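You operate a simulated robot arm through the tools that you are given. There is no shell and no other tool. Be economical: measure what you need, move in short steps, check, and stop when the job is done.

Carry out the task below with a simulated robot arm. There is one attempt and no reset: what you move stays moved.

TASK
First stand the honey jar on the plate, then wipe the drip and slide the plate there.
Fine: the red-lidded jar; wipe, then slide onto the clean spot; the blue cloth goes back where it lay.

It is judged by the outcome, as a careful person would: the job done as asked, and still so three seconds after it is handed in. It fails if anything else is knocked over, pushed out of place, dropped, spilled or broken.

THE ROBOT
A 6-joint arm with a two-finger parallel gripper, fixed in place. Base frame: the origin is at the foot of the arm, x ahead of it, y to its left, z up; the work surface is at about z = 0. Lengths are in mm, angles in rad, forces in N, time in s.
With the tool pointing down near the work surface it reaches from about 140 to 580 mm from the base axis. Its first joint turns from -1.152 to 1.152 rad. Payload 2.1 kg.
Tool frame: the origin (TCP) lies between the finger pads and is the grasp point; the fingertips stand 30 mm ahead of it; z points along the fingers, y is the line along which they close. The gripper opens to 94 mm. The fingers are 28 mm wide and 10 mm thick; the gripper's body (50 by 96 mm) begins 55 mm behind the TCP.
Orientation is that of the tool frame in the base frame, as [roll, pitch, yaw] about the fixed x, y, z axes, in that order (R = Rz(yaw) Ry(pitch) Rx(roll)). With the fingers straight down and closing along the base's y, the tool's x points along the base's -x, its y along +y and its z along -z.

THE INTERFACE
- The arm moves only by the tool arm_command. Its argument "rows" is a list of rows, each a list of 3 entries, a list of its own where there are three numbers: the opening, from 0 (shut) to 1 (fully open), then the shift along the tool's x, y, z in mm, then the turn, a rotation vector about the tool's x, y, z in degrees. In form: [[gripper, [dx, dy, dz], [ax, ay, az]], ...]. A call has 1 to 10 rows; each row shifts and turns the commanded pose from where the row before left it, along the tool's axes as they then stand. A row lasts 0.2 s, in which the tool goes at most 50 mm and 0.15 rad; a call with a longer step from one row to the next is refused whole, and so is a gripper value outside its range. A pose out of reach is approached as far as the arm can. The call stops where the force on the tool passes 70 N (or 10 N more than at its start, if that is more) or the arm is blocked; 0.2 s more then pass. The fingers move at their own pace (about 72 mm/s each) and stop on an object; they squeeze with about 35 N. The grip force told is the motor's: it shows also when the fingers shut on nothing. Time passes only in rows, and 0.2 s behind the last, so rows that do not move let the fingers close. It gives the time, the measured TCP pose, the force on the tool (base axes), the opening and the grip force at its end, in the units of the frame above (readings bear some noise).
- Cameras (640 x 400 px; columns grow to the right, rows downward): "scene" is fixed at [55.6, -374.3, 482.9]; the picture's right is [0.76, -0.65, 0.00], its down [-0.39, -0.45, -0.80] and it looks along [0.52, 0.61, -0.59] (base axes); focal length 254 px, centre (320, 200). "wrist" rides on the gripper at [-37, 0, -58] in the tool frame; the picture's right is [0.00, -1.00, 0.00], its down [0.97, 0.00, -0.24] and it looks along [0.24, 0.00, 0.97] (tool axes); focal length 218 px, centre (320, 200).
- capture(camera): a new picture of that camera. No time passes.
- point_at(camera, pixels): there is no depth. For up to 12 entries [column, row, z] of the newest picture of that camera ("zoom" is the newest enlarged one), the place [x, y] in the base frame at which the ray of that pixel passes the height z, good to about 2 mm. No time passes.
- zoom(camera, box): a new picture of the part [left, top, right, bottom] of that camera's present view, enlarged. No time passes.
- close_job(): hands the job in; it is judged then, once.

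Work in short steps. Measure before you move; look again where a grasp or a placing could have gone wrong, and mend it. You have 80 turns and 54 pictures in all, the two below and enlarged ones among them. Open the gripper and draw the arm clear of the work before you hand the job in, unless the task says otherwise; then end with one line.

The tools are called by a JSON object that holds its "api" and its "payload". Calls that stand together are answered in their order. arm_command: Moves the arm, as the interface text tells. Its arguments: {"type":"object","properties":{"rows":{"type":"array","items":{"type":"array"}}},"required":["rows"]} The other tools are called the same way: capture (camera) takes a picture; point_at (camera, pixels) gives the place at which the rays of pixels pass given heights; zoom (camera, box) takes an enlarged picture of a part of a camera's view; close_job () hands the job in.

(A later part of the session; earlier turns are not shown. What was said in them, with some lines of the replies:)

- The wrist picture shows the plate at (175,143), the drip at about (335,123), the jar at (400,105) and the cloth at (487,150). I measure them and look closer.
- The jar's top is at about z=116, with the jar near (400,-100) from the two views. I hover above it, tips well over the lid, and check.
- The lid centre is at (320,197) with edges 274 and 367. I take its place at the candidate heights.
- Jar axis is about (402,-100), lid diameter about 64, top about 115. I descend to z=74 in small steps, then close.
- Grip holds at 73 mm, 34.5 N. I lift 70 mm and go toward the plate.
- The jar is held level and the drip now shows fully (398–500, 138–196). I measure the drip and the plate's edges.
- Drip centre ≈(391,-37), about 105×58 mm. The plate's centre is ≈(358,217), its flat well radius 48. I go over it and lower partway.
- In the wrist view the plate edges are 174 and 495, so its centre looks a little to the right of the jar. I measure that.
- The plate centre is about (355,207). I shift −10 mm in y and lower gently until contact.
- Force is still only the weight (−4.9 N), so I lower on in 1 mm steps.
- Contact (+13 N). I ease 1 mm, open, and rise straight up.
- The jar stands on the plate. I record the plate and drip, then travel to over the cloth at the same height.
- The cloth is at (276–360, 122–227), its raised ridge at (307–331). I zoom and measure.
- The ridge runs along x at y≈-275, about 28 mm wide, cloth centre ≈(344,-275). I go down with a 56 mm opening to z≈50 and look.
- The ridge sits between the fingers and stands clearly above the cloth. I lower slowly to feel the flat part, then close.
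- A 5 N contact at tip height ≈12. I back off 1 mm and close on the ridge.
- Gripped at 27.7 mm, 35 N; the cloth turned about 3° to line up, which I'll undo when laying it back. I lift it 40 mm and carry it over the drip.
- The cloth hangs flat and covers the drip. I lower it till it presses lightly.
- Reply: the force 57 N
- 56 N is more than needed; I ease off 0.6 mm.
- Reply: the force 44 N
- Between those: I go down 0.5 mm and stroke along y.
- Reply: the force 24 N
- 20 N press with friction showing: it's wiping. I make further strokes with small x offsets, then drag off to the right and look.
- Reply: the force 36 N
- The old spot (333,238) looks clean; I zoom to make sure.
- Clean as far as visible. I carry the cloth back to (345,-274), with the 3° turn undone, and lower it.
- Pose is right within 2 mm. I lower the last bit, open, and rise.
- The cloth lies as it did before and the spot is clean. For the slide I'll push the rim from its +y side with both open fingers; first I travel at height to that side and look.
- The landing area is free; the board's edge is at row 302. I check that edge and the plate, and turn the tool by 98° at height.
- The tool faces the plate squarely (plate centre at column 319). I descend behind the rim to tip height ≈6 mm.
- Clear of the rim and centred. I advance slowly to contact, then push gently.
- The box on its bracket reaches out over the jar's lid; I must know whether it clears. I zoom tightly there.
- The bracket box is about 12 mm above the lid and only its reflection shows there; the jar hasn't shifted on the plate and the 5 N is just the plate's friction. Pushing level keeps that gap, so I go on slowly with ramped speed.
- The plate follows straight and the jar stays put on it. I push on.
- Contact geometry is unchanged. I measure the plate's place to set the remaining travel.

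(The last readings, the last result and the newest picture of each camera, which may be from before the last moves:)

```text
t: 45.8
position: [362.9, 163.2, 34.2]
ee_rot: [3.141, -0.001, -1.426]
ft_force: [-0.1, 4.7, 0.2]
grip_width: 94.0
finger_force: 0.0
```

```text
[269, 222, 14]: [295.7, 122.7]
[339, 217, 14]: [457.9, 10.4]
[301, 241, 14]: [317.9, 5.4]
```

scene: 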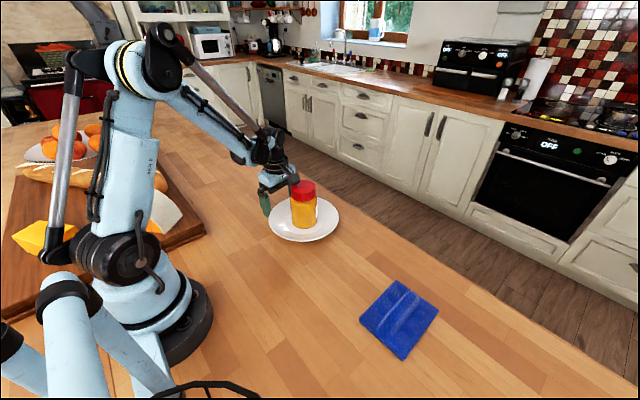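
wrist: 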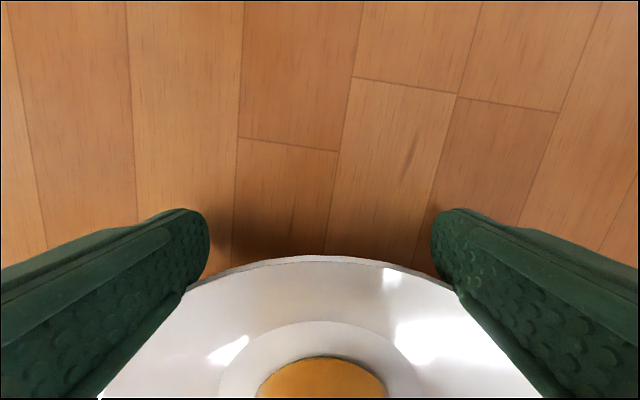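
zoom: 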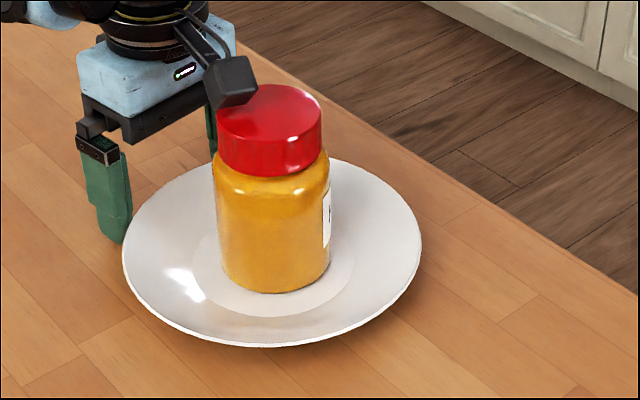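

Plate centre ≈(375,61); about 98 mm remain along the same heading. I push 85 mm and measure.

{"api": "arm_command", "payload": {"rows": [[1, [4, 0, 0], [0, 0, 0]], [1, [8, 0, 0], [0, 0, 0]], [1, [10, 0, 0], [0, 0, 0]], [1, [10, 0, 0], [0, 0, 0]], [1, [10, 0, 0], [0, 0, 0]], [1, [10, 0, 0], [0, 0, 0]], [1, [10, 0, 0], [0, 0, 0]], [1, [10, 0, 0], [0, 0, 0]], [1, [8, 0, 0], [0, 0, 0]], [1, [5, 0, 0], [0, 0, 0]]]}}

{"api": "capture", "payload": {"camera": "wrist"}}

{"api": "capture", "payload": {"camera": "scene"}}

{"api": "point_at", "payload": {"camera": "wrist", "pixels": [[318, 256, 14], [318, 322, 5]]}}

```text
t: 48.0
position: [374.9, 80.8, 36.4]
ee_rot: [3.141, -0.001, -1.428]
ft_force: [-1.2, 2.9, -1.0]
grip_width: 94.0
finger_force: 0.0
```

```text
11 pictures are left
```

wrist: 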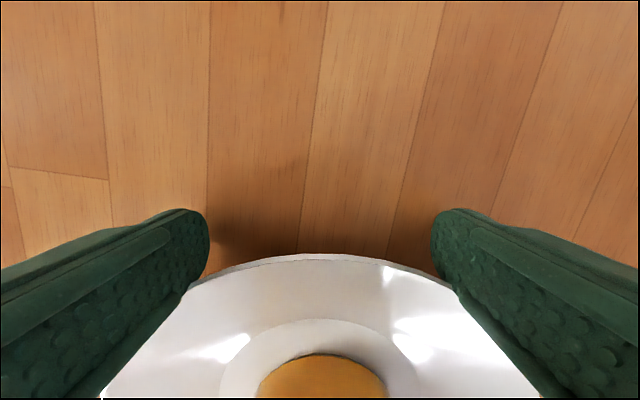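

```text
10 pictures are left
```

scene: 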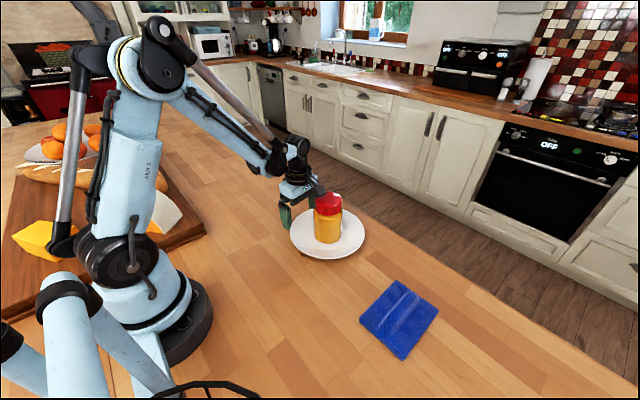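

```text
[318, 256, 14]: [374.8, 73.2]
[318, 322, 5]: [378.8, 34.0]
```

{"api": "point_at", "payload": {"camera": "scene", "pixels": [[290, 236, 14], [365, 231, 14], [325, 260, 14], [328, 229, 5], [333, 238, 0]]}}

```text
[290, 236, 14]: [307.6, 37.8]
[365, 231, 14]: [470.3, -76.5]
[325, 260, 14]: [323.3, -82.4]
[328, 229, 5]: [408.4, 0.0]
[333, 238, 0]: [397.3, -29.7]
```

Centre ≈(389,-24); the drip's was (391,-37). I push 13 mm more, ending gently, then back away along the tool's −x and rise.

{"api": "arm_command", "payload": {"rows": [[1, [3, 0, 0], [0, 0, 0]], [1, [5, 0, 0], [0, 0, 0]], [1, [3, 0, 0], [0, 0, 0]], [1, [2, 0, 0], [0, 0, 0]], [1, [0, 0, 0], [0, 0, 0]], [1, [-10, 0, 0], [0, 0, 0]], [1, [-35, 0, 0], [0, 0, 0]], [1, [-45, 0, 0], [0, 0, 0]], [1, [0, 0, -45], [0, 0, 0]], [1, [0, 0, -45], [0, 0, 0]]]}}

{"api": "arm_command", "payload": {"rows": [[1, [0, 0, -45], [0, 0, 0]], [1, [0, 0, -45], [0, 0, 0]], [1, [0, 0, -45], [0, 0, 0]], [1, [0, 0, 0], [0, 0, 0]]]}}

{"api": "capture", "payload": {"camera": "wrist"}}

{"api": "capture", "payload": {"camera": "scene"}}

```text
t: 50.2
position: [364.7, 155.0, 124.8]
ee_rot: [-3.142, 0.001, -1.428]
ft_force: [0.0, 0.0, 0.4]
grip_width: 93.8
finger_force: 0.1
```

```text
t: 51.2
position: [366.3, 158.6, 260.7]
ee_rot: [-3.142, 0.0, -1.428]
ft_force: [0.7, -0.9, -0.3]
grip_width: 94.2
finger_force: 0.2
```

```text
9 pictures are left
```

wrist: 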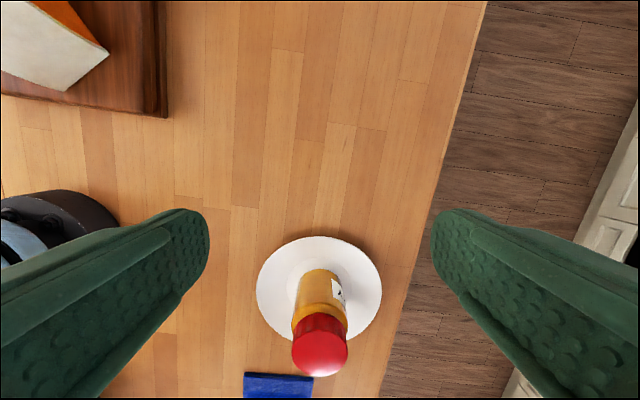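

```text
8 pictures are left
```

scene: 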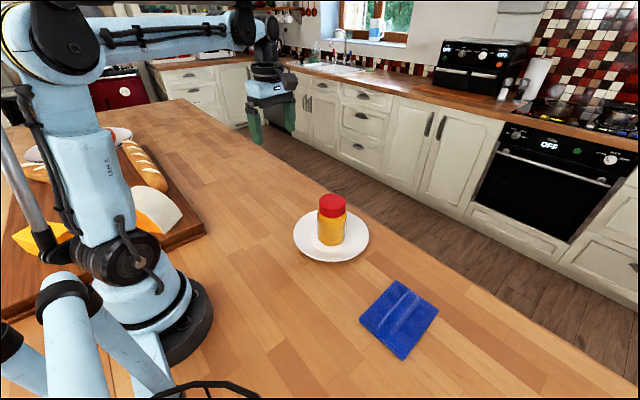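

{"api": "point_at", "payload": {"camera": "wrist", "pixels": [[256, 288, 14], [383, 296, 14], [323, 236, 14], [313, 358, 14]]}}

{"api": "zoom", "payload": {"camera": "scene", "box": [240, 180, 450, 370]}}

```text
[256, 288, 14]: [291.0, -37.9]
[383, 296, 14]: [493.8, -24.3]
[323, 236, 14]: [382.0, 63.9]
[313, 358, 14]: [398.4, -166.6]
```

```text
2.11 times, centred on (345, 275) of scene
```

zoom: 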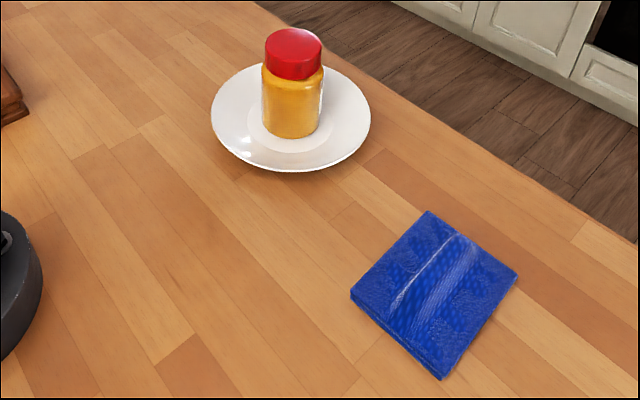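

The plate's centre is ≈(391,-36), over the wiped drip at (391,-37). The jar is upright, the cloth is back where it lay, and the arm is open and clear, so I hand in.

{"api": "close_job", "payload": {}}

```text
The job is handed in.
```

The honey jar stands on the plate, the drip is wiped, the plate has been slid onto the clean spot, and the blue cloth is back where it lay.
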